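You operate a simulated robot arm through the tools that you are given. There is no shell and no other tool. Be economical: measure what you need, move in short steps, check, and stop when the job is done.

You are at the controls of a simulated robot arm. One attempt, no reset.

TASK
Hang the long electrode in the cup, then slide on the orange disc and the guard ring.
Fine: disc under the ring; the other disc stays on its peg.

It is judged by the outcome, as a careful person would: the job done as asked, and still so three seconds after it is handed in. It fails if anything else is knocked over, pushed out of place, dropped, spilled or broken.

THE ROBOT
A 7-joint arm with a two-finger parallel gripper, fixed in place. Base frame: the origin is at the foot of the arm, x ahead of it, y to its left, z up; the work surface is at about z = 91. Readings come in cm, degrees, newtons and seconds.
With the tool pointing down near the work surface it reaches from about 24 to 68 cm from the base axis. Its first joint turns from -66.0 to 66.0 degrees. Payload 2.4 kg.
The tool frame sits at the grasp point between the pads (the TCP): z along the fingers, y along the line on which they close. The tips reach 3 cm beyond it. Largest opening 9.4 cm; finger width 2.8, thickness 1; the body of the gripper, 5 by 9.6 cm, starts 5.5 cm behind the TCP.
Orientation is that of the tool frame in the base frame, as [roll, pitch, yaw] about the fixed x, y, z axes, in that order (R = Rz(yaw) Ry(pitch) Rx(roll)). With the fingers straight down and closing along the base's y, the tool's x points along the base's -x, its y along +y and its z along -z.

THE INTERFACE
- The arm moves only by the tool send_rows. Its argument "plan" is a list of rows, each a list of 3 entries, a list of its own where there are three numbers: the gripper command, from -1 (shut) to 1 (fully open), values between in proportion, then the shift along the base's x, y, z in cm, then the turn, a rotation vector about the base's x, y, z in degrees. In form: [[gripper, [tx, ty, tz], [wx, wy, wz]], ...]. A call has 1 to 12 rows; each row is the pose to reach, as a shift and turn from the pose commanded when the call began. Rows are played at 5 a second. More than 5 cm and 8.6 degrees between two rows, or a gripper value outside its range, and nothing of the call is played. Where a pose cannot be reached the arm comes as near as it can. A force on the tool above 40 N (or 10 N above the force at the start of the call, whichever is more), or a blocked arm, ends the call early, and 0.2 s more pass. The fingers move at their own pace (about 15.3 cm/s each) and stop on an object; they squeeze with about 27 N. The grip force told is the motor's: it shows also when the fingers shut on nothing. Time passes only in rows, and 0.2 s behind the last, so rows that repeat a pose let the fingers close. The reply holds the time, the measured pose of the TCP, the force on the tool along the base axes, the opening and the grip force, in the units named above and with some noise.
- Cameras (640 x 400 px; columns grow to the right, rows downward): "scene" is fixed at [5.73, 48.89, 145.22]; the picture's right is [-0.53, -0.85, 0.00], its down [-0.42, 0.26, -0.87] and it looks along [0.74, -0.46, -0.49] (base axes); focal length 300 px, centre (320, 200). "wrist" rides on the gripper at [7.6, 1.4, -10.2] in the tool frame; the picture's right is [-0.18, 0.98, 0.00], its down [-0.75, -0.14, -0.64] and it looks along [-0.63, -0.12, 0.77] (tool axes); focal length 243 px, centre (320, 200). There is no depth. A picture from a camera that has moved, and an enlarged one, comes with that camera's place and axes in the base frame and with its lens.
- grab_frame(camera): a new picture of that camera. It takes no simulated time.
- inspect(camera, box): a new picture of the part [left, top, right, bottom] of that camera's present view, enlarged. It takes no simulated time.
- sign_off(): hands the job in; it is judged then, once.

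Work in short steps. Places have to be worked out from the pictures, the camera data and where the tool is seen: move nearer, look again, correct. Check each grasp and each placing, and mend what went wrong. You have 120 turns and 64 pictures in all, those below and enlarged ones among them. Open the gripper and draw the arm clear of the work before you hand the job in, unless the task says otherwise; then end with one line.

The tools are called as name(argument=value, ...) on one line, values as JSON. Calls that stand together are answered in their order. send_rows: Moves the arm, as the interface text tells. Its arguments: {"type":"object","properties":{"plan":{"type":"array","items":{"type":"array"}}},"required":["plan"]} The other tools are called the same way: grab_frame (camera) takes a picture; inspect (camera, box) takes an enlarged picture of a part of a camera's view; sign_off () hands the job in.

At the start:

```text
time_s: 0.0
position: [41.29, 7.37, 128.83]
tool_rot: [-180.0, 0.0, -180.0]
ft_force: [0.3, 0.5, 0.5]
finger_gap: 9.38
grasp_force: 0.1
```

scene: 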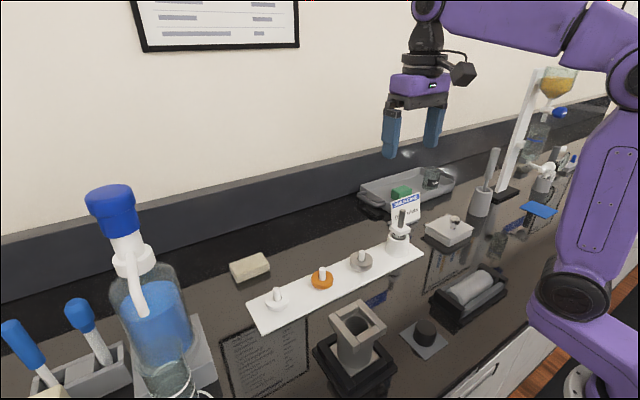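
wrist: 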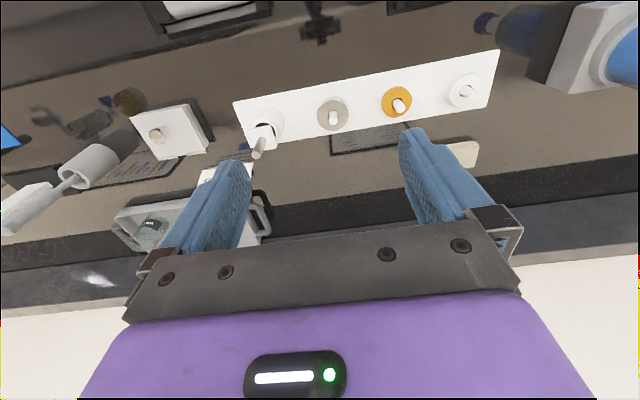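

The pictures show a white strip with pegs (white ring, orange disc, grey disc, and something in a holder). I enlarge to identify the electrode, cup, discs and ring.

inspect(camera="scene", box=[220, 180, 460, 330])

inspect(camera="scene", box=[380, 60, 620, 260])

inspect(camera="scene", box=[300, 240, 540, 390])

inspect(camera="wrist", box=[200, 40, 520, 240])

```text
2.67 times, centred on (340, 255) of scene
camera zoom: at [5.73, 48.89, 145.22], right [-0.53, -0.85, 0.0], down [-0.42, 0.26, -0.87], along [0.74, -0.46, -0.49], focal length 800 px, centre (267, 53)
```

zoom: 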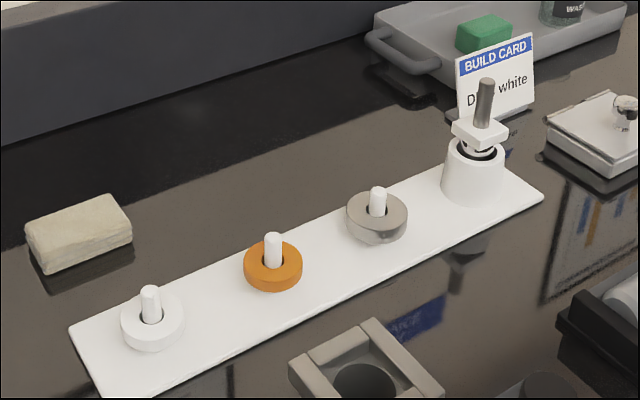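

```text
2.00 times, centred on (500, 160) of scene
camera zoom: at [5.73, 48.89, 145.22], right [-0.53, -0.85, 0.0], down [-0.42, 0.26, -0.87], along [0.74, -0.46, -0.49], focal length 600 px, centre (-40, 280)
```

zoom: 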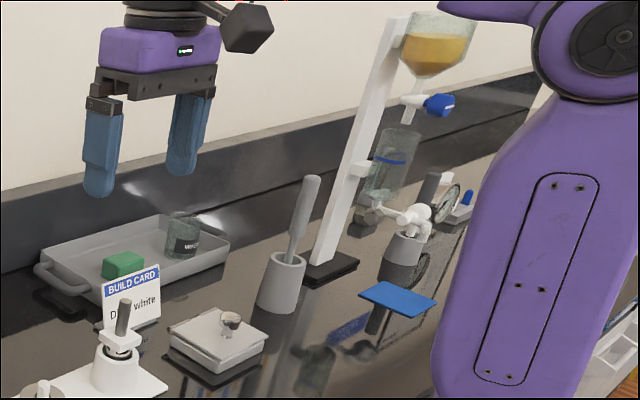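

```text
2.67 times, centred on (420, 315) of scene
camera zoom: at [5.73, 48.89, 145.22], right [-0.53, -0.85, 0.0], down [-0.42, 0.26, -0.87], along [0.74, -0.46, -0.49], focal length 800 px, centre (53, -107)
```

zoom: 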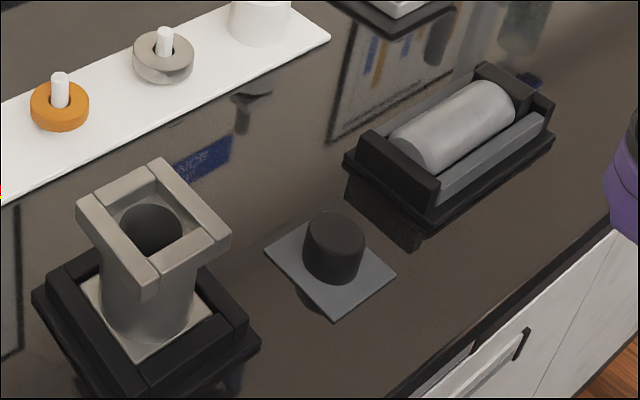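

```text
2.00 times, centred on (360, 140) of wrist
camera zoom: at [33.56, 8.84, 139.0], right [0.18, 0.98, 0.0], down [0.75, -0.14, 0.64], along [0.63, -0.12, -0.77], focal length 485 px, centre (240, 320)
```

zoom: 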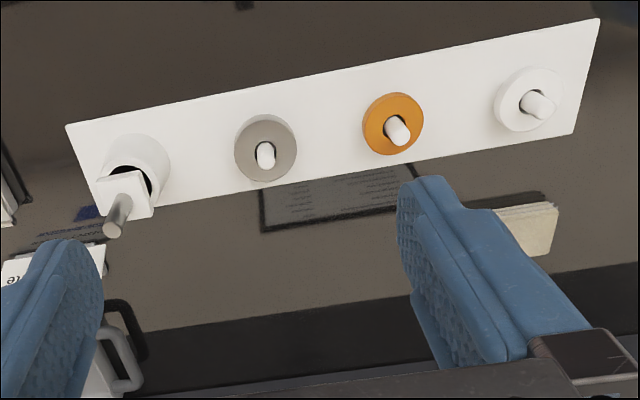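

The scene is ambiguous; I enlarge the card and the less clear objects.

inspect(camera="scene", box=[380, 180, 440, 260])

inspect(camera="scene", box=[500, 100, 600, 220])

inspect(camera="scene", box=[200, 300, 320, 399])

```text
5.00 times, centred on (410, 220) of scene
camera zoom: at [5.73, 48.89, 145.22], right [-0.53, -0.85, 0.0], down [-0.42, 0.26, -0.87], along [0.74, -0.46, -0.49], focal length 1500 px, centre (-130, 100)
```

zoom: 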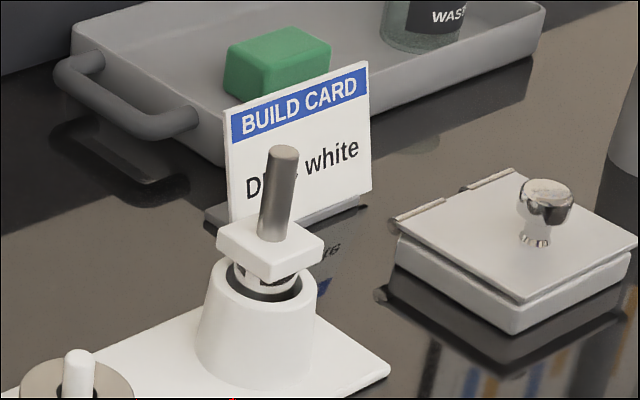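

```text
3.33 times, centred on (550, 160) of scene
camera zoom: at [5.73, 48.89, 145.22], right [-0.53, -0.85, 0.0], down [-0.42, 0.26, -0.87], along [0.74, -0.46, -0.49], focal length 1000 px, centre (-447, 333)
```

zoom: 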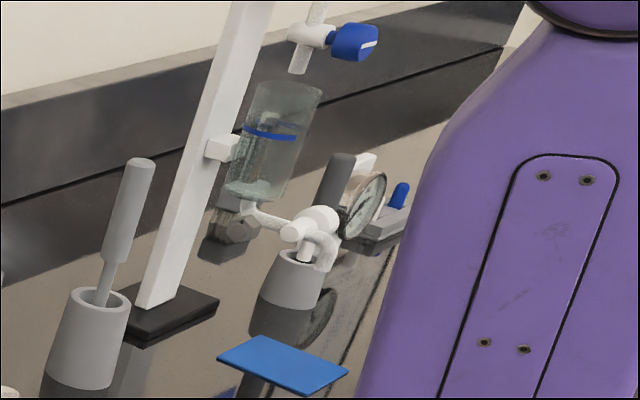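

```text
4.04 times, centred on (260, 350) of scene
camera zoom: at [5.73, 48.89, 145.22], right [-0.53, -0.85, 0.0], down [-0.42, 0.26, -0.87], along [0.74, -0.46, -0.49], focal length 1212 px, centre (562, -404)
```

zoom: 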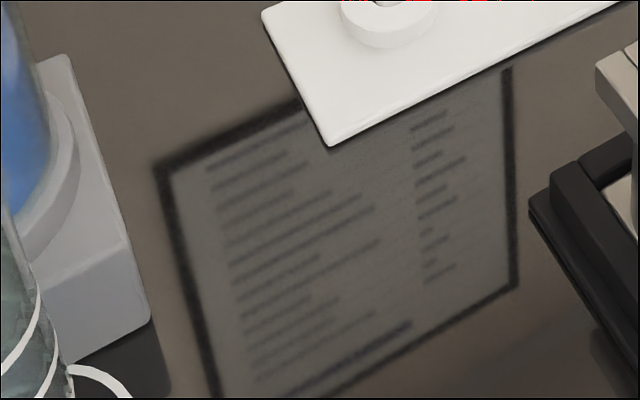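

The discs are white and orange, and the grey ring is the guard ring. The card says white, but the task explicitly says orange. I need to see the cup-like part and look for any other electrode, so I move to viewpoints left-rear and then right.

send_rows(plan=[[1, [-3, 4, 0], [0, 0, 0]], [1, [-6, 8, 0], [0, 0, 0]], [1, [-9, 12, 0], [0, 0, 0]], [1, [-10, 14, 0], [0, 0, 0]], [1, [-10, 14, 0], [0, 0, 0]]])

grab_frame(camera="wrist")

send_rows(plan=[[1, [2, -5, 0], [0, 0, 0]], [1, [4, -9, 0], [0, 0, 0]], [1, [6, -13, 0], [0, 0, 0]], [1, [6, -18, 0], [0, 0, 0]], [1, [6, -23, 0], [0, 0, 0]], [1, [6, -28, 0], [0, 0, 0]], [1, [6, -33, 0], [0, 0, 0]], [1, [6, -38, 0], [0, 0, 0]], [1, [6, -38, 0], [0, 0, 0]]])

grab_frame(camera="wrist")

```text
time_s: 1.2
position: [31.05, 21.43, 128.71]
tool_rot: [180.0, 0.0, 179.9]
ft_force: [-0.7, -1.0, -0.1]
finger_gap: 9.4
grasp_force: 0.1
```

```text
54 pictures are left
camera wrist: at [23.38, 22.84, 138.94], right [0.19, 0.98, 0.0], down [0.75, -0.14, 0.64], along [0.63, -0.12, -0.77], focal length 243 px, centre (320, 200)
```

wrist: 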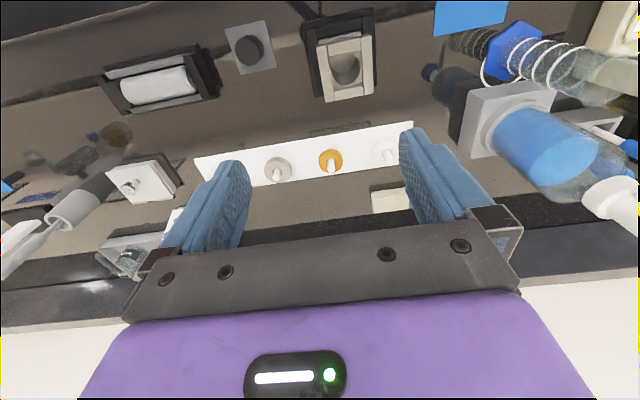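

```text
refused: row 1 steps farther than a row can; nothing moved
```

```text
53 pictures are left
camera wrist: at [23.38, 22.84, 138.94], right [0.19, 0.98, 0.0], down [0.75, -0.14, 0.64], along [0.63, -0.12, -0.77], focal length 243 px, centre (320, 200)
```

wrist: 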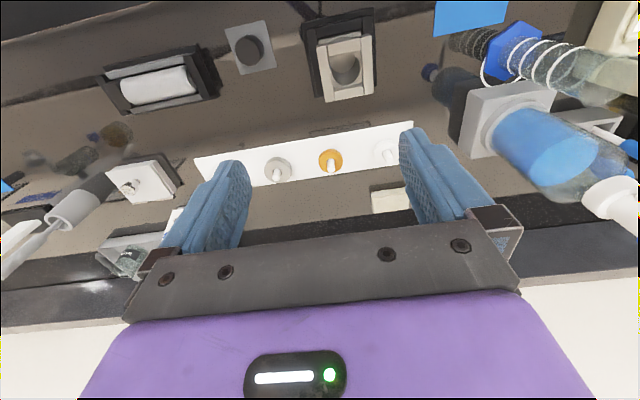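

I enlarge the cup from here, then look to the right side.

inspect(camera="wrist", box=[220, 0, 400, 110])

send_rows(plan=[[1, [2, -4.4, 0], [0, 0, 0]], [1, [4, -8.8, 0], [0, 0, 0]], [1, [6, -13, 0], [0, 0, 0]], [1, [6, -17.8, 0], [0, 0, 0]], [1, [6, -22.6, 0], [0, 0, 0]], [1, [6, -27.4, 0], [0, 0, 0]], [1, [6, -32.2, 0], [0, 0, 0]], [1, [6, -37, 0], [0, 0, 0]], [1, [6, -38, 0], [0, 0, 0]]])

grab_frame(camera="wrist")

```text
3.56 times, centred on (310, 55) of wrist
camera zoom: at [23.38, 22.84, 138.94], right [0.19, 0.98, 0.0], down [0.75, -0.14, 0.64], along [0.63, -0.12, -0.77], focal length 863 px, centre (356, 716)
```

zoom: 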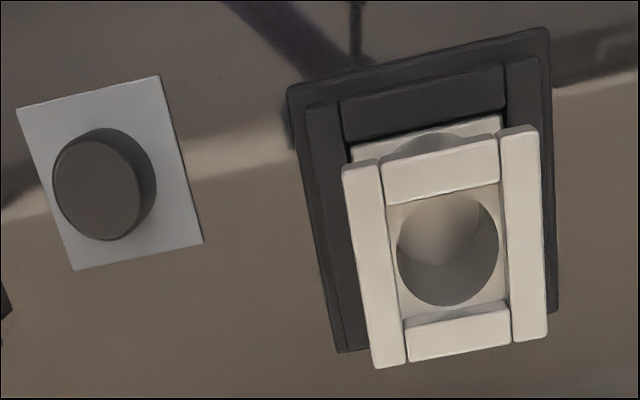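

```text
time_s: 3.2
position: [37.12, -16.65, 128.79]
tool_rot: [-179.9, 0.0, 180.0]
ft_force: [-0.6, 0.2, -0.6]
finger_gap: 9.4
grasp_force: 0.0
```

```text
51 pictures are left
camera wrist: at [29.49, -15.18, 138.96], right [0.18, 0.98, 0.0], down [0.75, -0.14, 0.64], along [0.63, -0.12, -0.77], focal length 243 px, centre (320, 200)
```

wrist: 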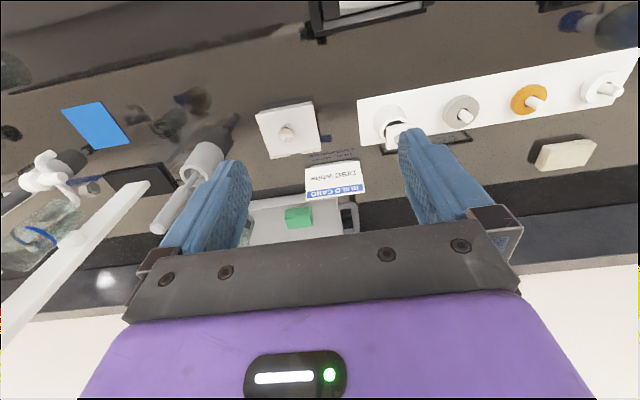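

Card reads "DISC: white", which contradicts the explicit order; I follow the task (orange). The electrode stands in the white holder near (51,-4.6), rod top z≈104.6. I move for a closer look at it.

send_rows(plan=[[1, [0, 4, -2], [0, 0, 0]], [1, [0, 8, -4], [0, 0, 0]], [1, [0, 12, -6], [0, 0, 0]], [1, [0, 12, -10], [0, 0, 0]], [1, [0, 12, -10], [0, 0, 0]]])

grab_frame(camera="wrist")

inspect(camera="wrist", box=[220, 60, 420, 185])

```text
time_s: 4.4
position: [37.37, -4.46, 118.74]
tool_rot: [180.0, 0.1, 179.9]
ft_force: [0.4, -0.4, -0.5]
finger_gap: 9.43
grasp_force: 0.0
```

```text
50 pictures are left
camera wrist: at [29.7, -3.02, 128.9], right [0.19, 0.98, 0.0], down [0.75, -0.14, 0.64], along [0.63, -0.12, -0.77], focal length 243 px, centre (320, 200)
```

wrist: 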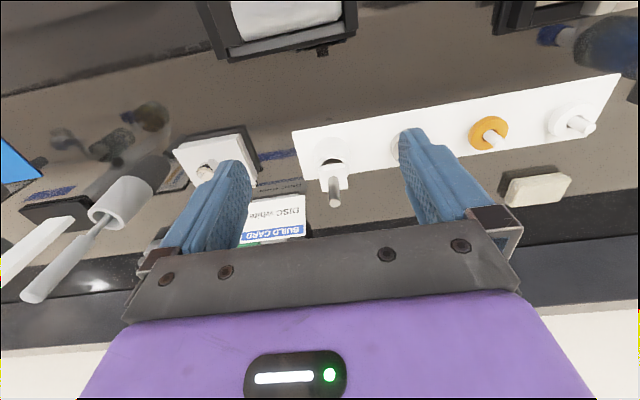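

```text
3.20 times, centred on (320, 122) of wrist
camera zoom: at [29.7, -3.02, 128.9], right [0.19, 0.98, 0.0], down [0.75, -0.14, 0.64], along [0.63, -0.12, -0.77], focal length 776 px, centre (320, 448)
```

zoom: 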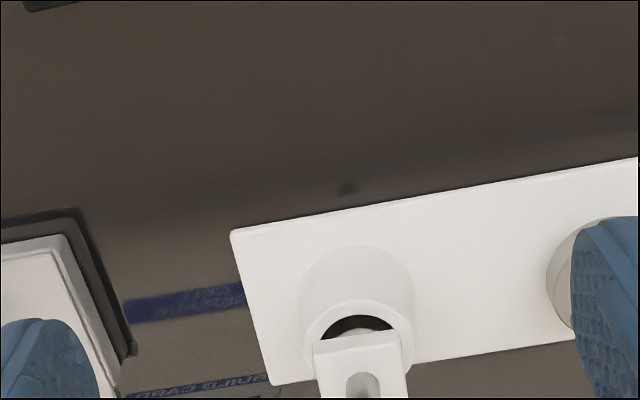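

The cup frame works out axis-aligned, centred about (32.0,24.95), top z≈100.8. I now enlarge the electrode flange for its centre and yaw.

inspect(camera="wrist", box=[290, 130, 386, 215])

inspect(camera="scene", box=[380, 200, 428, 260])

```text
4.71 times, centred on (338, 172) of wrist
camera zoom: at [29.7, -3.02, 128.9], right [0.19, 0.98, 0.0], down [0.75, -0.14, 0.64], along [0.63, -0.12, -0.77], focal length 1142 px, centre (235, 329)
```

zoom: 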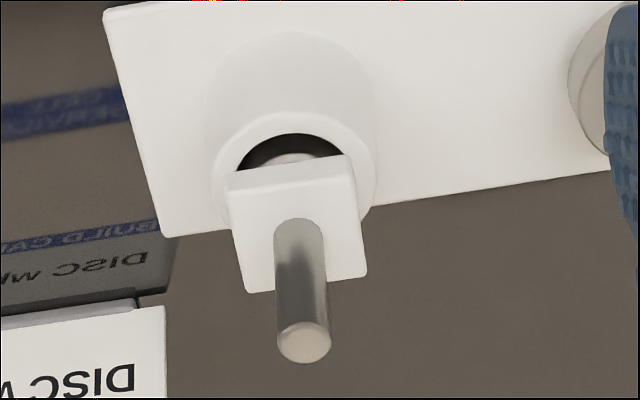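

```text
6.67 times, centred on (404, 230) of scene
camera zoom: at [5.73, 48.89, 145.22], right [-0.53, -0.85, 0.0], down [-0.42, 0.26, -0.87], along [0.74, -0.46, -0.49], focal length 1999 px, centre (-240, 0)
```

zoom: 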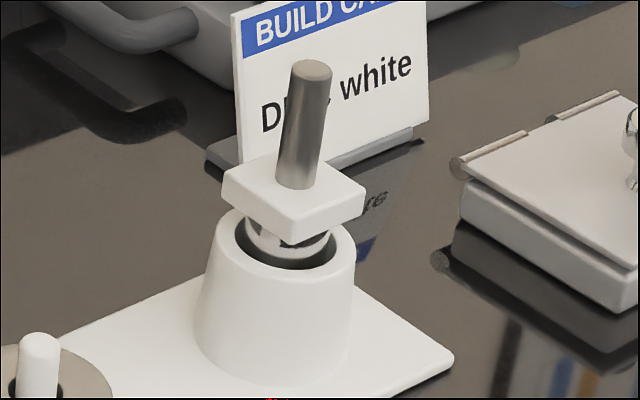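

Electrode rod: top ≈(51.3,-5.05,104), flange top ≈98.5, flange 4×4 cm, yaw about -2°. I move over it at a safe height and check.

send_rows(plan=[[1, [4, 0, -1], [0, 0, 0]], [1, [8, -0.2, -3], [0, 0, 0]], [1, [12, -0.4, -5], [0, 0, 0]], [1, [14, -0.42, -6.8], [0, 0, 0]], [1, [14, -0.42, -6.8], [0, 0, 0]], [1, [14, -0.42, -6.8], [0, 0, 0]]])

grab_frame(camera="wrist")

inspect(camera="scene", box=[360, 140, 470, 250])

```text
time_s: 5.8
position: [51.22, -4.91, 111.75]
tool_rot: [-180.0, 0.0, 179.8]
ft_force: [-0.7, 0.0, -0.9]
finger_gap: 9.37
grasp_force: 0.0
```

```text
46 pictures are left
camera wrist: at [43.55, -3.48, 122.06], right [0.18, 0.98, 0.0], down [0.75, -0.14, 0.64], along [0.63, -0.12, -0.77], focal length 243 px, centre (320, 200)
```

wrist: 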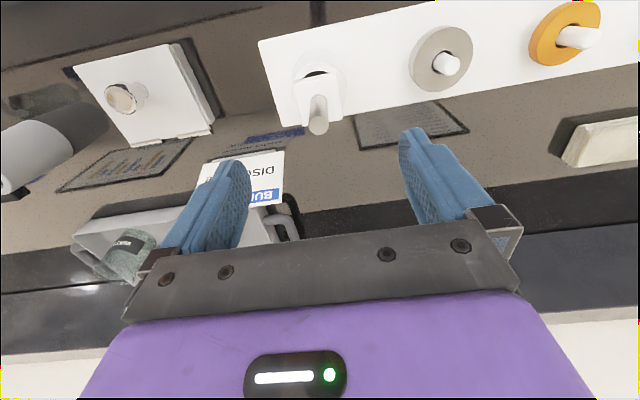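

```text
3.64 times, centred on (415, 195) of scene
camera zoom: at [5.73, 48.89, 145.22], right [-0.53, -0.85, 0.0], down [-0.42, 0.26, -0.87], along [0.74, -0.46, -0.49], focal length 1090 px, centre (-26, 218)
```

zoom: 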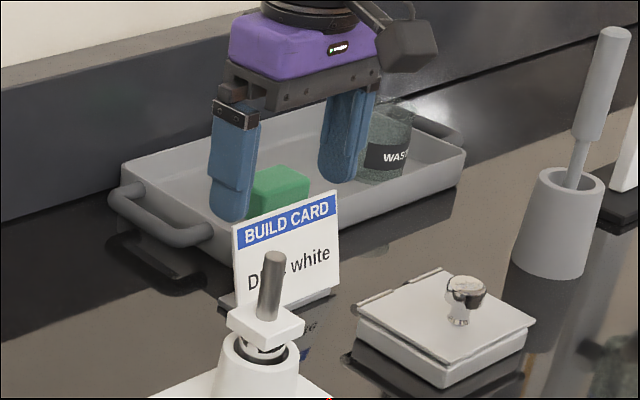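

Rod top re-measured at (51.2,-5.1,104), matching the TCP. I descend to z≈102.2 with open fingers and then close on the rod.

send_rows(plan=[[1, [-0.05, -0.05, -3.5], [0, 0, 0]], [1, [-0.05, -0.05, -6.5], [0, 0, 0]], [1, [-0.05, -0.05, -9], [0, 0, 0]], [1, [-0.05, -0.05, -9.6], [0, 0, 0]], [1, [-0.05, -0.05, -9.6], [0, 0, 0]], [-0.4, [-0.05, -0.05, -9.6], [0, 0, 0]], [-1, [-0.05, -0.05, -9.6], [0, 0, 0]], [-1, [-0.05, -0.05, -9.6], [0, 0, 0]]])

inspect(camera="scene", box=[370, 160, 450, 260])

```text
time_s: 7.6
position: [51.11, -5.04, 102.48]
tool_rot: [180.0, 0.0, 180.0]
ft_force: [-0.1, 0.4, -0.3]
finger_gap: 1.55
grasp_force: 27.0
```

```text
4.00 times, centred on (410, 210) of scene
camera zoom: at [5.73, 48.89, 145.22], right [-0.53, -0.85, 0.0], down [-0.42, 0.26, -0.87], along [0.74, -0.46, -0.49], focal length 1200 px, centre (-40, 160)
```

zoom: 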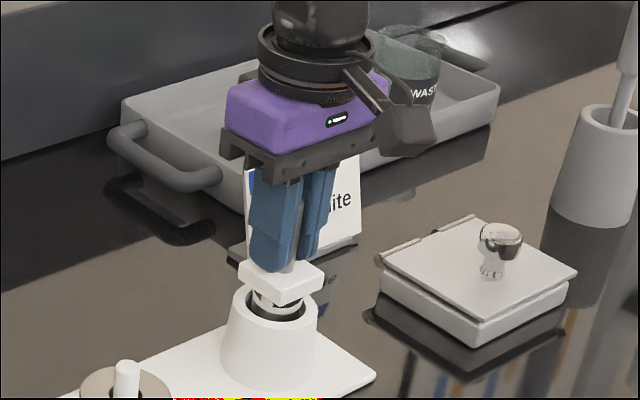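

Rod gripped (gap 1.55). I lift it straight up, out of the holder.

send_rows(plan=[[-1, [0, 0, 1], [0, 0, 0]], [-1, [0, 0, 3], [0, 0, 0]], [-1, [0, 0, 6], [0, 0, 0]], [-1, [0, 0, 10], [0, 0, 0]], [-1, [0, 0, 14], [0, 0, 0]], [-1, [0, 0, 14], [0, 0, 0]]])

inspect(camera="scene", box=[340, 100, 460, 260])

grab_frame(camera="wrist")

```text
time_s: 9.0
position: [51.18, -4.94, 116.23]
tool_rot: [-180.0, 0.0, -180.0]
ft_force: [0.0, -0.6, -3.1]
finger_gap: 1.54
grasp_force: 26.3
```

```text
2.50 times, centred on (400, 180) of scene
camera zoom: at [5.73, 48.89, 145.22], right [-0.53, -0.85, 0.0], down [-0.42, 0.26, -0.87], along [0.74, -0.46, -0.49], focal length 750 px, centre (120, 250)
```

zoom: 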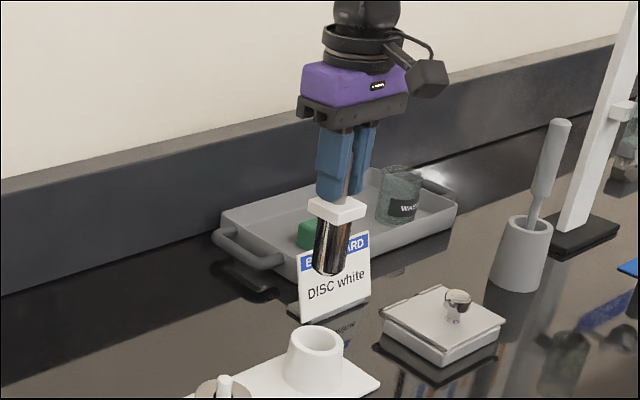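

```text
42 pictures are left
camera wrist: at [43.62, -3.53, 126.5], right [0.18, 0.98, 0.0], down [0.75, -0.14, 0.64], along [0.63, -0.12, -0.77], focal length 243 px, centre (320, 200)
```

wrist: 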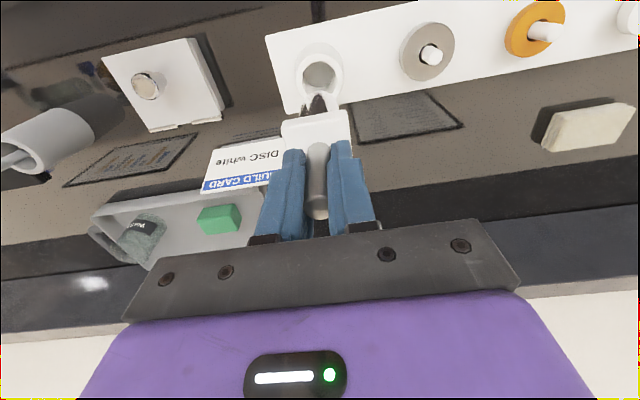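

Electrode lifted; its dark body hangs beneath the flange. Before going on I check the flange's orientation and that the cradle object is not another electrode.

inspect(camera="wrist", box=[260, 80, 380, 230])

inspect(camera="scene", box=[420, 250, 520, 330])

inspect(camera="scene", box=[380, 155, 420, 220])

```text
2.67 times, centred on (320, 155) of wrist
camera zoom: at [43.62, -3.53, 126.5], right [0.18, 0.98, 0.0], down [0.75, -0.14, 0.64], along [0.63, -0.12, -0.77], focal length 647 px, centre (320, 320)
```

zoom: 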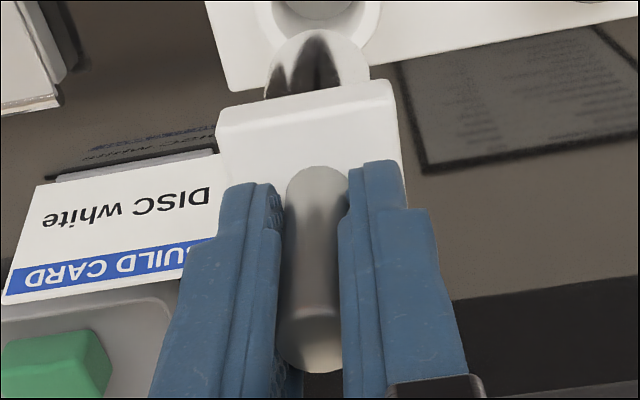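

```text
5.00 times, centred on (470, 290) of scene
camera zoom: at [5.73, 48.89, 145.22], right [-0.53, -0.85, 0.0], down [-0.42, 0.26, -0.87], along [0.74, -0.46, -0.49], focal length 1500 px, centre (-430, -250)
```

zoom: 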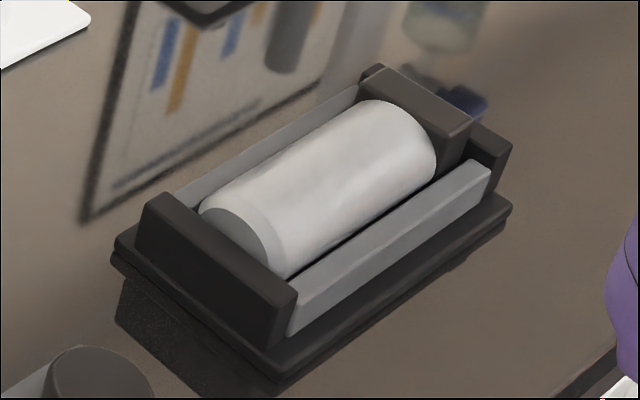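

```text
6.15 times, centred on (400, 188) of scene
camera zoom: at [5.73, 48.89, 145.22], right [-0.53, -0.85, 0.0], down [-0.42, 0.26, -0.87], along [0.74, -0.46, -0.49], focal length 1846 px, centre (-172, 277)
```

zoom: 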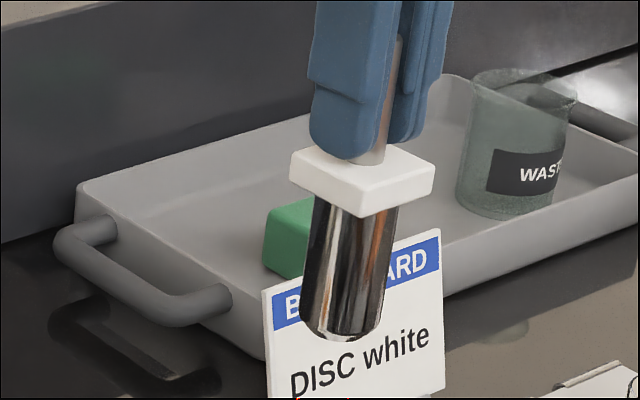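

It is the electrode, held straight and aligned to the axes, body ≈6 cm below the flange. I carry it above the cup at a height where its bottom clears the rim.

send_rows(plan=[[-1, [0, 0, 3], [0, 0, 0]], [-1, [-2.4, 3.75, 4], [0, 0, 0]], [-1, [-4.8, 7.5, 4], [0, 0, 0]], [-1, [-7.2, 11.25, 4], [0, 0, 0]], [-1, [-9.6, 15, 4], [0, 0, 0]], [-1, [-12, 18.75, 4], [0, 0, 0]], [-1, [-14.4, 22.5, 4], [0, 0, 0]], [-1, [-16.8, 26.25, 4], [0, 0, 0]], [-1, [-19.2, 30, 4], [0, 0, 0]], [-1, [-19.2, 30, 4], [0, 0, 0]], [-1, [-19.2, 30, 4], [0, 0, 0]]])

grab_frame(camera="wrist")

inspect(camera="scene", box=[280, 190, 440, 399])

```text
time_s: 11.4
position: [32.16, 24.91, 120.38]
tool_rot: [180.0, -0.1, -179.9]
ft_force: [-0.9, 0.2, -3.5]
finger_gap: 1.53
grasp_force: 27.4
```

```text
38 pictures are left
camera wrist: at [24.55, 26.36, 130.65], right [0.18, 0.98, 0.0], down [0.75, -0.14, 0.64], along [0.63, -0.12, -0.77], focal length 243 px, centre (320, 200)
```

wrist: 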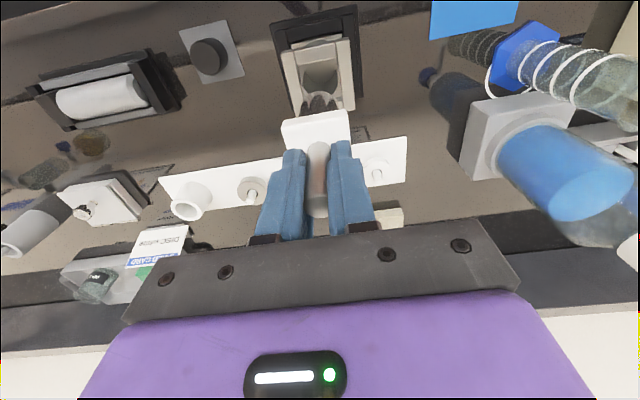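

```text
1.91 times, centred on (360, 294) of scene
camera zoom: at [5.73, 48.9, 145.22], right [-0.53, -0.85, 0.0], down [-0.42, 0.26, -0.87], along [0.74, -0.46, -0.49], focal length 574 px, centre (243, 19)
```

zoom: 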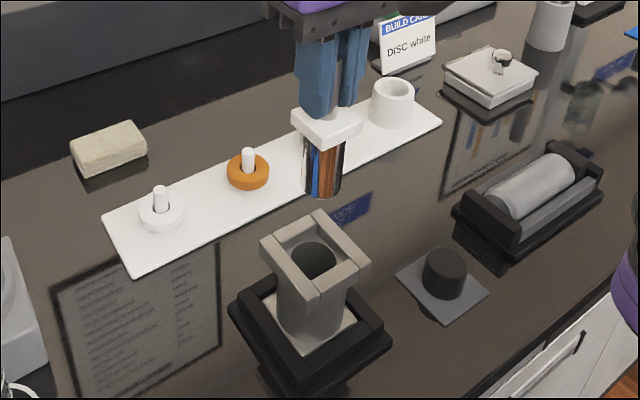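

I zoom the wrist view on the cup to refine its centre relative to the held electrode.

inspect(camera="wrist", box=[260, 5, 372, 155])

inspect(camera="scene", box=[330, 230, 400, 350])

```text
2.67 times, centred on (316, 80) of wrist
camera zoom: at [24.55, 26.36, 130.65], right [0.18, 0.98, 0.0], down [0.75, -0.14, 0.64], along [0.63, -0.12, -0.77], focal length 647 px, centre (331, 520)
```

zoom: 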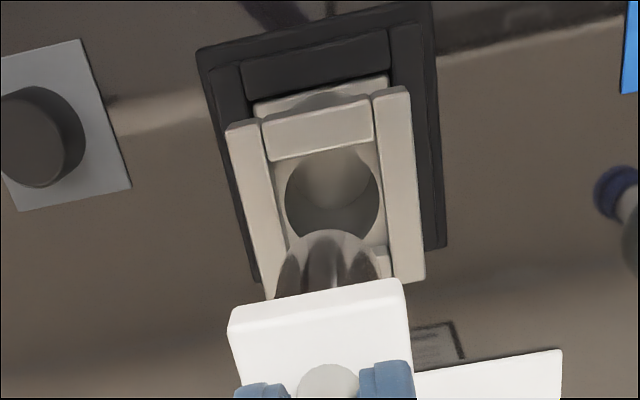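

```text
3.33 times, centred on (365, 290) of scene
camera zoom: at [5.73, 48.9, 145.22], right [-0.53, -0.85, 0.0], down [-0.42, 0.26, -0.87], along [0.74, -0.46, -0.49], focal length 1000 px, centre (170, -100)
```

zoom: 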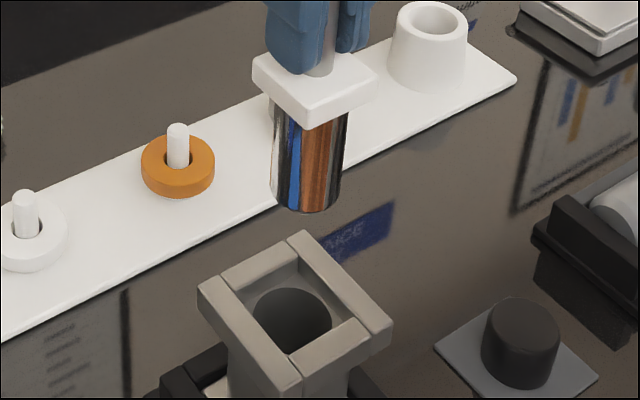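

Cup centre is (32.03,25.0) again; flange centre is ≈(32.15,24.96), yaw about 0. I shift slightly and lower until the cylinder just enters the bore, then check.

send_rows(plan=[[-1, [-0.08, 0.07, -3], [0, 0, 0]], [-1, [-0.08, 0.07, -6], [0, 0, 0]], [-1, [-0.08, 0.07, -8], [0, 0, 0]], [-1, [-0.08, 0.07, -9.5], [0, 0, 0]], [-1, [-0.08, 0.07, -10.5], [0, 0, 0]], [-1, [-0.08, 0.07, -10.5], [0, 0, 0]]])

inspect(camera="scene", box=[310, 250, 410, 390])

inspect(camera="wrist", box=[260, 50, 380, 200])

```text
time_s: 12.8
position: [31.97, 24.92, 109.77]
tool_rot: [-180.0, 0.0, 179.9]
ft_force: [-0.1, -0.2, -2.7]
finger_gap: 1.54
grasp_force: 26.9
```

```text
2.86 times, centred on (360, 320) of scene
camera zoom: at [5.73, 48.89, 145.22], right [-0.53, -0.85, 0.0], down [-0.42, 0.26, -0.87], along [0.74, -0.46, -0.49], focal length 857 px, centre (206, -143)
```

zoom: 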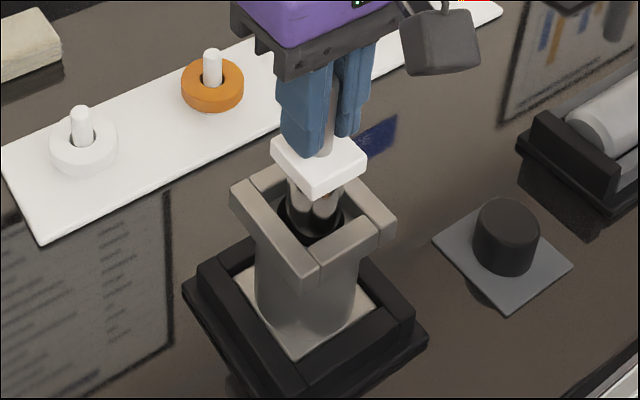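

```text
2.67 times, centred on (320, 125) of wrist
camera zoom: at [24.35, 26.4, 120.06], right [0.18, 0.98, 0.0], down [0.75, -0.14, 0.64], along [0.63, -0.12, -0.77], focal length 647 px, centre (320, 400)
```

zoom: 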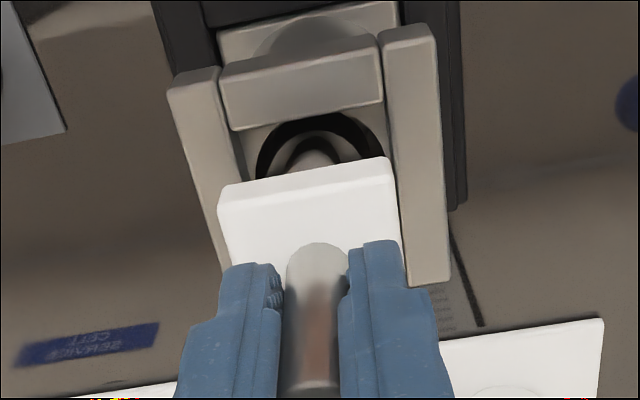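

The cylinder is in the bore. I lower the flange to just above the bars and check its fit.

send_rows(plan=[[-1, [0, 0, -1.2], [0, 0, 0]], [-1, [0, 0, -2.2], [0, 0, 0]], [-1, [0, 0, -3], [0, 0, 0]], [-1, [0, 0, -3], [0, 0, 0]]])

inspect(camera="wrist", box=[260, 50, 380, 200])

inspect(camera="scene", box=[320, 270, 400, 350])

```text
time_s: 13.8
position: [31.95, 25.04, 106.97]
tool_rot: [-179.9, -0.1, -180.0]
ft_force: [0.5, 0.1, -2.2]
finger_gap: 1.53
grasp_force: 26.9
```

```text
2.67 times, centred on (320, 125) of wrist
camera zoom: at [24.32, 26.53, 117.11], right [0.18, 0.98, 0.0], down [0.75, -0.14, 0.64], along [0.63, -0.12, -0.77], focal length 647 px, centre (320, 400)
```

zoom: 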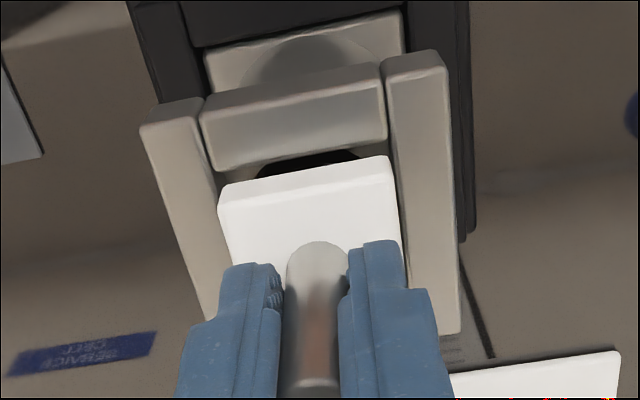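

```text
5.00 times, centred on (360, 310) of scene
camera zoom: at [5.73, 48.89, 145.22], right [-0.53, -0.85, 0.0], down [-0.42, 0.26, -0.87], along [0.74, -0.46, -0.49], focal length 1500 px, centre (120, -350)
```

zoom: 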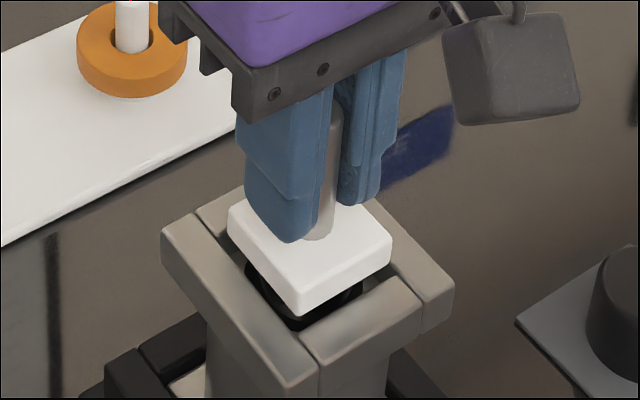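

Fit is good: y centred within 0.05, x wants about +0.07. I lower slowly until the flange seats (force stop guards).

send_rows(plan=[[-1, [0.07, 0, -0.5], [0, 0, 0]], [-1, [0.07, 0, -1], [0, 0, 0]], [-1, [0.07, 0, -1.4], [0, 0, 0]], [-1, [0.07, 0, -1.8], [0, 0, 0]], [-1, [0.07, 0, -2.1], [0, 0, 0]], [-1, [0.07, 0, -2.1], [0, 0, 0]]])

inspect(camera="scene", box=[320, 270, 400, 350])

```text
time_s: 15.2
position: [32.05, 25.09, 104.93]
tool_rot: [179.8, 0.3, -180.0]
ft_force: [-0.4, -1.0, 17.3]
finger_gap: 1.59
grasp_force: 26.6
```

```text
5.00 times, centred on (360, 310) of scene
camera zoom: at [5.71, 48.88, 145.22], right [-0.53, -0.85, 0.0], down [-0.42, 0.26, -0.87], along [0.74, -0.46, -0.49], focal length 1500 px, centre (120, -350)
```

zoom: 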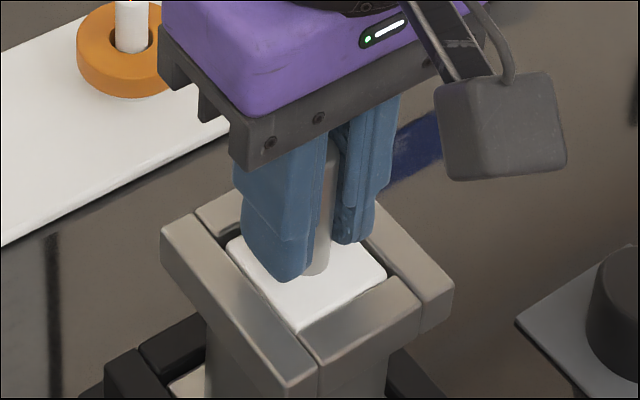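

The flange has seated in the recess (contact force 17 N). I release and rise straight up.

send_rows(plan=[[-1, [0, 0, 0.2], [0, 0, 0]], [0, [0, 0, 0.2], [0, 0, 0]], [1, [0, 0, 0.2], [0, 0, 0]], [1, [0, 0, 0.2], [0, 0, 0]], [1, [0, 0, 3], [0, 0, 0]], [1, [0, 0, 7], [0, 0, 0]], [1, [0, 0, 11], [0, 0, 0]], [1, [0, 0, 11], [0, 0, 0]]])

inspect(camera="scene", box=[310, 230, 410, 370])

grab_frame(camera="wrist")

```text
time_s: 17.0
position: [31.95, 24.99, 116.03]
tool_rot: [180.0, -0.1, 179.9]
ft_force: [-0.1, 0.3, -0.2]
finger_gap: 9.38
grasp_force: 0.0
```

```text
2.86 times, centred on (360, 300) of scene
camera zoom: at [5.73, 48.89, 145.22], right [-0.53, -0.85, 0.0], down [-0.42, 0.26, -0.87], along [0.74, -0.46, -0.49], focal length 857 px, centre (206, -86)
```

zoom: 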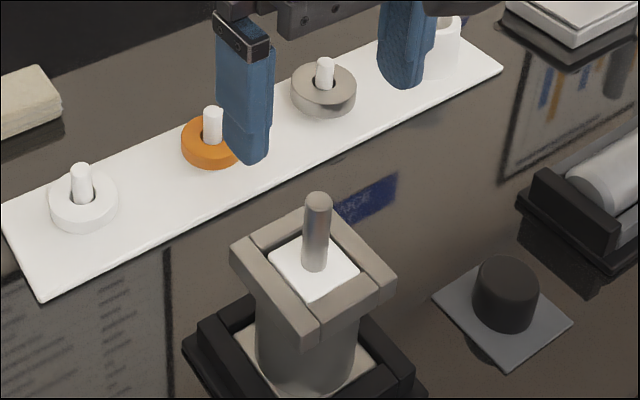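

```text
28 pictures are left
camera wrist: at [24.28, 26.53, 126.15], right [0.18, 0.98, 0.0], down [0.75, -0.14, 0.64], along [0.63, -0.12, -0.77], focal length 243 px, centre (320, 200)
```

wrist: 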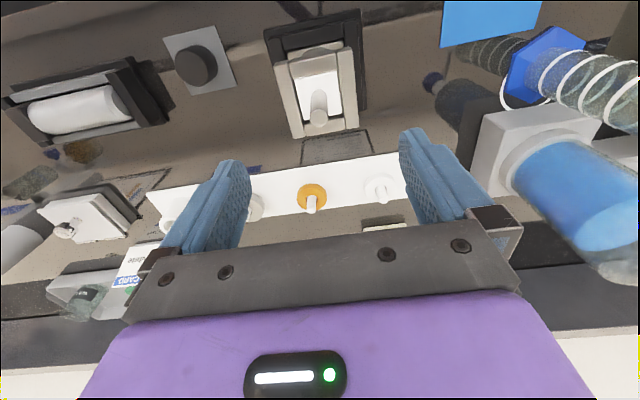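

The electrode hangs properly; rod ≈(31.92,25.0), top ≈106.5. Next I approach the orange disc near (51.6,20) and look.

send_rows(plan=[[1, [4, -1.5, 0], [0, 0, 0]], [1, [8, -3, 0], [0, 0, 0]], [1, [12, -4.5, -1.5], [0, 0, 0]], [1, [14, -5, -4], [0, 0, 0]], [1, [14, -5, -6], [0, 0, 0]], [1, [14, -5, -6], [0, 0, 0]]])

inspect(camera="wrist", box=[250, 60, 410, 160])

```text
time_s: 18.4
position: [45.74, 20.0, 109.83]
tool_rot: [180.0, 0.0, -180.0]
ft_force: [-0.1, -0.5, 0.0]
finger_gap: 9.39
grasp_force: 0.1
```

```text
4.00 times, centred on (330, 110) of wrist
camera zoom: at [38.11, 21.49, 119.9], right [0.18, 0.98, 0.0], down [0.75, -0.14, 0.64], along [0.63, -0.12, -0.77], focal length 970 px, centre (280, 560)
```

zoom: 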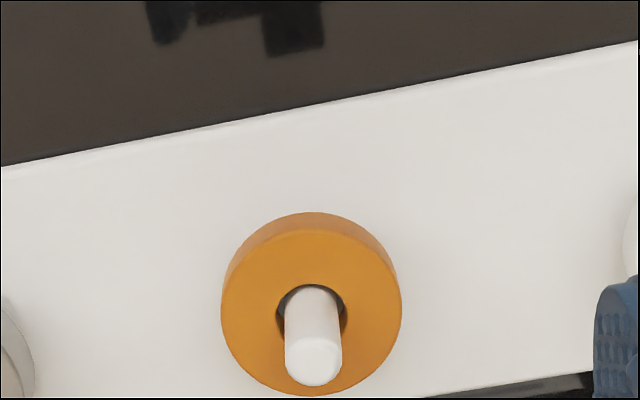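

Disc centre ≈(51.0,20.0), top ≈93.4, diameter 5.3, hole 2.06 vs peg 1.6. I move above it and lower to just above the peg, then verify alignment.

send_rows(plan=[[1, [3, 0, 0], [0, 0, 0]], [1, [5.3, 0, -3], [0, 0, 0]], [1, [5.3, 0, -6], [0, 0, 0]], [1, [5.3, 0, -8.5], [0, 0, 0]], [1, [5.3, 0, -8.5], [0, 0, 0]], [1, [5.3, 0, -8.5], [0, 0, 0]]])

grab_frame(camera="wrist")

```text
time_s: 19.8
position: [51.08, 19.99, 101.09]
tool_rot: [-180.0, 0.0, 180.0]
ft_force: [-0.6, 0.4, 0.7]
finger_gap: 9.38
grasp_force: 0.1
```

```text
26 pictures are left
camera wrist: at [43.41, 21.49, 111.37], right [0.18, 0.98, 0.0], down [0.75, -0.14, 0.64], along [0.63, -0.12, -0.77], focal length 243 px, centre (320, 200)
```

wrist: 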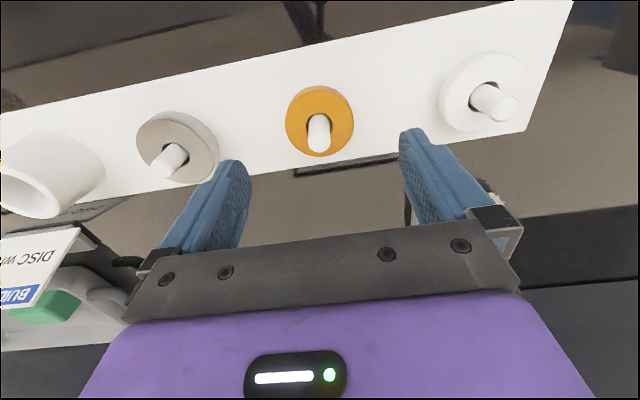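

I zoom in for the disc's x offset relative to the TCP.

inspect(camera="wrist", box=[270, 75, 370, 165])

```text
4.44 times, centred on (320, 120) of wrist
camera zoom: at [43.41, 21.49, 111.37], right [0.18, 0.98, 0.0], down [0.75, -0.14, 0.64], along [0.63, -0.12, -0.77], focal length 1078 px, centre (320, 556)
```

zoom: 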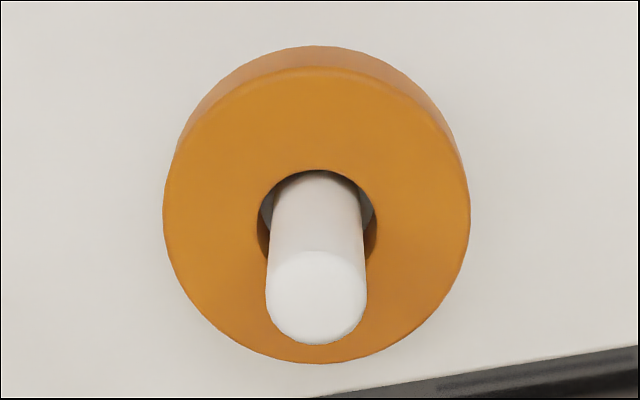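

Refined: disc centre ≈(50.8,20.04), top ≈93.0. I lower to TCP z≈95.2 and close on the disc.

send_rows(plan=[[1, [-0.2, 0.04, -2.5], [0, 0, 0]], [1, [-0.2, 0.04, -4.5], [0, 0, 0]], [1, [-0.2, 0.04, -5.9], [0, 0, 0]], [1, [-0.2, 0.04, -5.9], [0, 0, 0]], [0, [-0.2, 0.04, -5.9], [0, 0, 0]], [-1, [-0.2, 0.04, -5.9], [0, 0, 0]], [-1, [-0.2, 0.04, -5.9], [0, 0, 0]], [-1, [-0.2, 0.04, -5.9], [0, 0, 0]]])

inspect(camera="wrist", box=[240, 60, 400, 200])

```text
time_s: 21.6
position: [50.93, 20.2, 95.33]
tool_rot: [180.0, 0.0, -180.0]
ft_force: [-0.1, 0.3, 0.8]
finger_gap: 5.27
grasp_force: 27.5
```

```text
2.86 times, centred on (320, 130) of wrist
camera zoom: at [43.32, 21.49, 105.59], right [0.18, 0.98, 0.0], down [0.75, -0.14, 0.64], along [0.63, -0.12, -0.77], focal length 693 px, centre (320, 400)
```

zoom: 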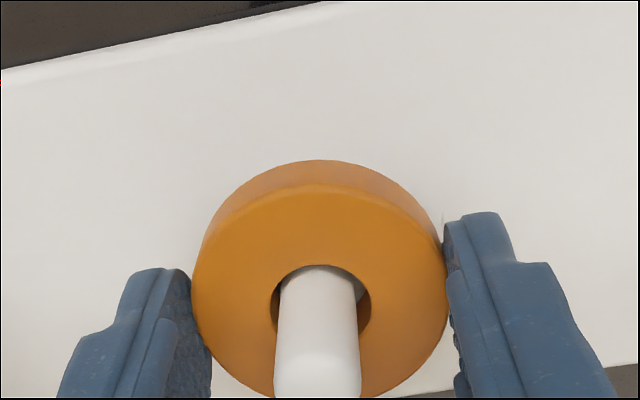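

Disc gripped at 5.27 cm. I lift it straight off the peg and check nothing else came along.

send_rows(plan=[[-1, [0, 0, 1], [0, 0, 0]], [-1, [0, 0, 3], [0, 0, 0]], [-1, [0, 0, 6], [0, 0, 0]], [-1, [0, 0, 10], [0, 0, 0]], [-1, [0, 0, 14], [0, 0, 0]], [-1, [0, 0, 18], [0, 0, 0]], [-1, [0, 0, 18], [0, 0, 0]], [-1, [0, 0, 18], [0, 0, 0]]])

grab_frame(camera="wrist")

```text
time_s: 23.4
position: [50.89, 20.05, 113.4]
tool_rot: [-180.0, 0.0, 179.9]
ft_force: [0.0, 0.7, -0.6]
finger_gap: 0.0
grasp_force: 27.0
```

```text
23 pictures are left
camera wrist: at [43.28, 21.47, 123.62], right [0.18, 0.98, 0.0], down [0.75, -0.14, 0.64], along [0.63, -0.12, -0.77], focal length 243 px, centre (320, 200)
```

wrist: 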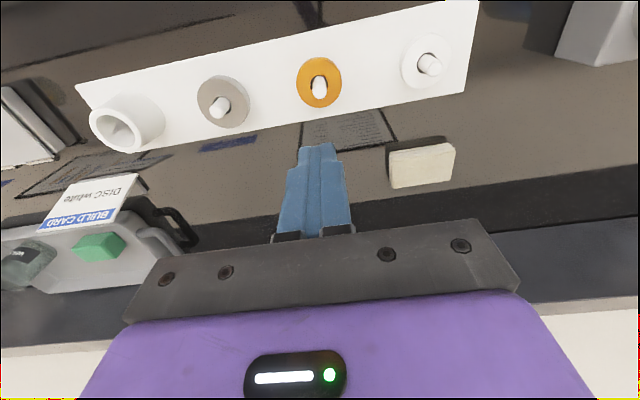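

The fingertips slipped off; the disc is still on its peg. I reopen and go lower, feeling for the strip by force before gripping.

send_rows(plan=[[1, [0, 0, 0], [0, 0, 0]], [1, [0, 0, 0], [0, 0, 0]], [1, [0, 0, -4], [0, 0, 0]], [1, [0, 0, -8], [0, 0, 0]], [1, [0, 0, -12], [0, 0, 0]], [1, [0, 0, -15.5], [0, 0, 0]], [1, [0, 0, -17.5], [0, 0, 0]], [1, [0, 0, -17.9], [0, 0, 0]], [1, [0, 0, -18.2], [0, 0, 0]], [1, [0, 0, -18.4], [0, 0, 0]], [1, [0, 0, -18.4], [0, 0, 0]]])

inspect(camera="scene", box=[280, 230, 380, 310])

```text
time_s: 25.8
position: [50.96, 19.94, 95.11]
tool_rot: [-179.9, 0.0, -180.0]
ft_force: [-0.1, 0.2, 0.8]
finger_gap: 9.37
grasp_force: 0.1
```

```text
5.00 times, centred on (330, 270) of scene
camera zoom: at [5.73, 48.89, 145.22], right [-0.53, -0.85, 0.0], down [-0.42, 0.26, -0.87], along [0.74, -0.46, -0.49], focal length 1500 px, centre (270, -150)
```

zoom: 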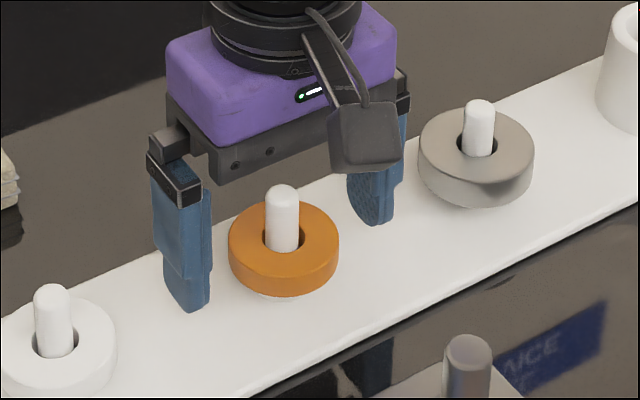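

The tips are rounded and not yet on the strip. I go another few millimetres down, then grip.

send_rows(plan=[[1, [-0.1, 0.1, -0.3], [0, 0, 0]], [1, [-0.1, 0.1, -0.5], [0, 0, 0]], [1, [-0.1, 0.1, -0.7], [0, 0, 0]], [1, [-0.1, 0.1, -0.9], [0, 0, 0]], [1, [-0.1, 0.1, -0.9], [0, 0, 0]]])

```text
time_s: 27.0
position: [50.95, 20.1, 94.12]
tool_rot: [179.9, 0.0, 179.9]
ft_force: [0.4, -0.1, 0.2]
finger_gap: 9.39
grasp_force: 0.1
```

Still no contact at z=94.1, so the disc is gripped deeper now: I close here.

send_rows(plan=[[0.2, [0, 0, 0], [0, 0, 0]], [-0.5, [0, 0, 0], [0, 0, 0]], [-1, [0, 0, 0], [0, 0, 0]], [-1, [0, 0, 0], [0, 0, 0]], [-1, [0, 0, 1], [0, 0, 0]], [-1, [0, 0, 2], [0, 0, 0]], [-1, [0, 0, 2], [0, 0, 0]]])

inspect(camera="scene", box=[280, 230, 380, 310])

```text
time_s: 28.6
position: [50.98, 20.18, 96.16]
tool_rot: [180.0, -0.1, 179.9]
ft_force: [0.7, 0.7, -0.3]
finger_gap: 5.28
grasp_force: 26.9
```

```text
5.00 times, centred on (330, 270) of scene
camera zoom: at [5.73, 48.89, 145.22], right [-0.53, -0.85, 0.0], down [-0.42, 0.26, -0.87], along [0.74, -0.46, -0.49], focal length 1500 px, centre (270, -150)
```

zoom: 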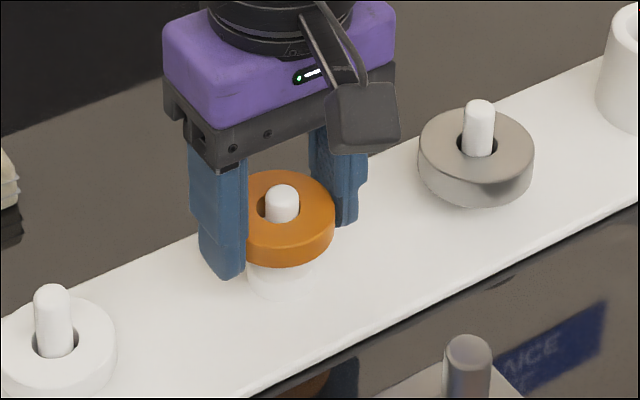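

The disc is rising with the gripper, off a small boss. I keep lifting to transport height.

send_rows(plan=[[-1, [0, 0, 1.5], [0, 0, 0]], [-1, [0, 0, 3.5], [0, 0, 0]], [-1, [0, 0, 6.5], [0, 0, 0]], [-1, [0, 0, 10], [0, 0, 0]], [-1, [0, 0, 14], [0, 0, 0]], [-1, [0, 0, 18], [0, 0, 0]], [-1, [0, 0, 18], [0, 0, 0]]])

inspect(camera="wrist", box=[230, 60, 410, 200])

```text
time_s: 30.2
position: [50.84, 20.14, 114.08]
tool_rot: [180.0, 0.0, 179.9]
ft_force: [0.5, 0.2, -0.9]
finger_gap: 5.25
grasp_force: 27.0
```

```text
2.86 times, centred on (320, 130) of wrist
camera zoom: at [43.34, 21.56, 124.35], right [0.19, 0.98, 0.0], down [0.75, -0.14, 0.64], along [0.63, -0.12, -0.77], focal length 693 px, centre (320, 400)
```

zoom: 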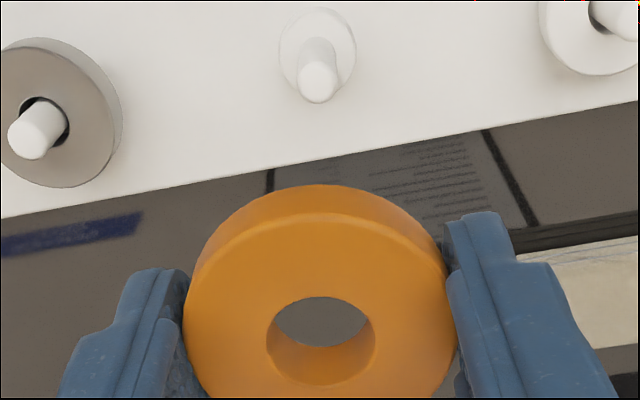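

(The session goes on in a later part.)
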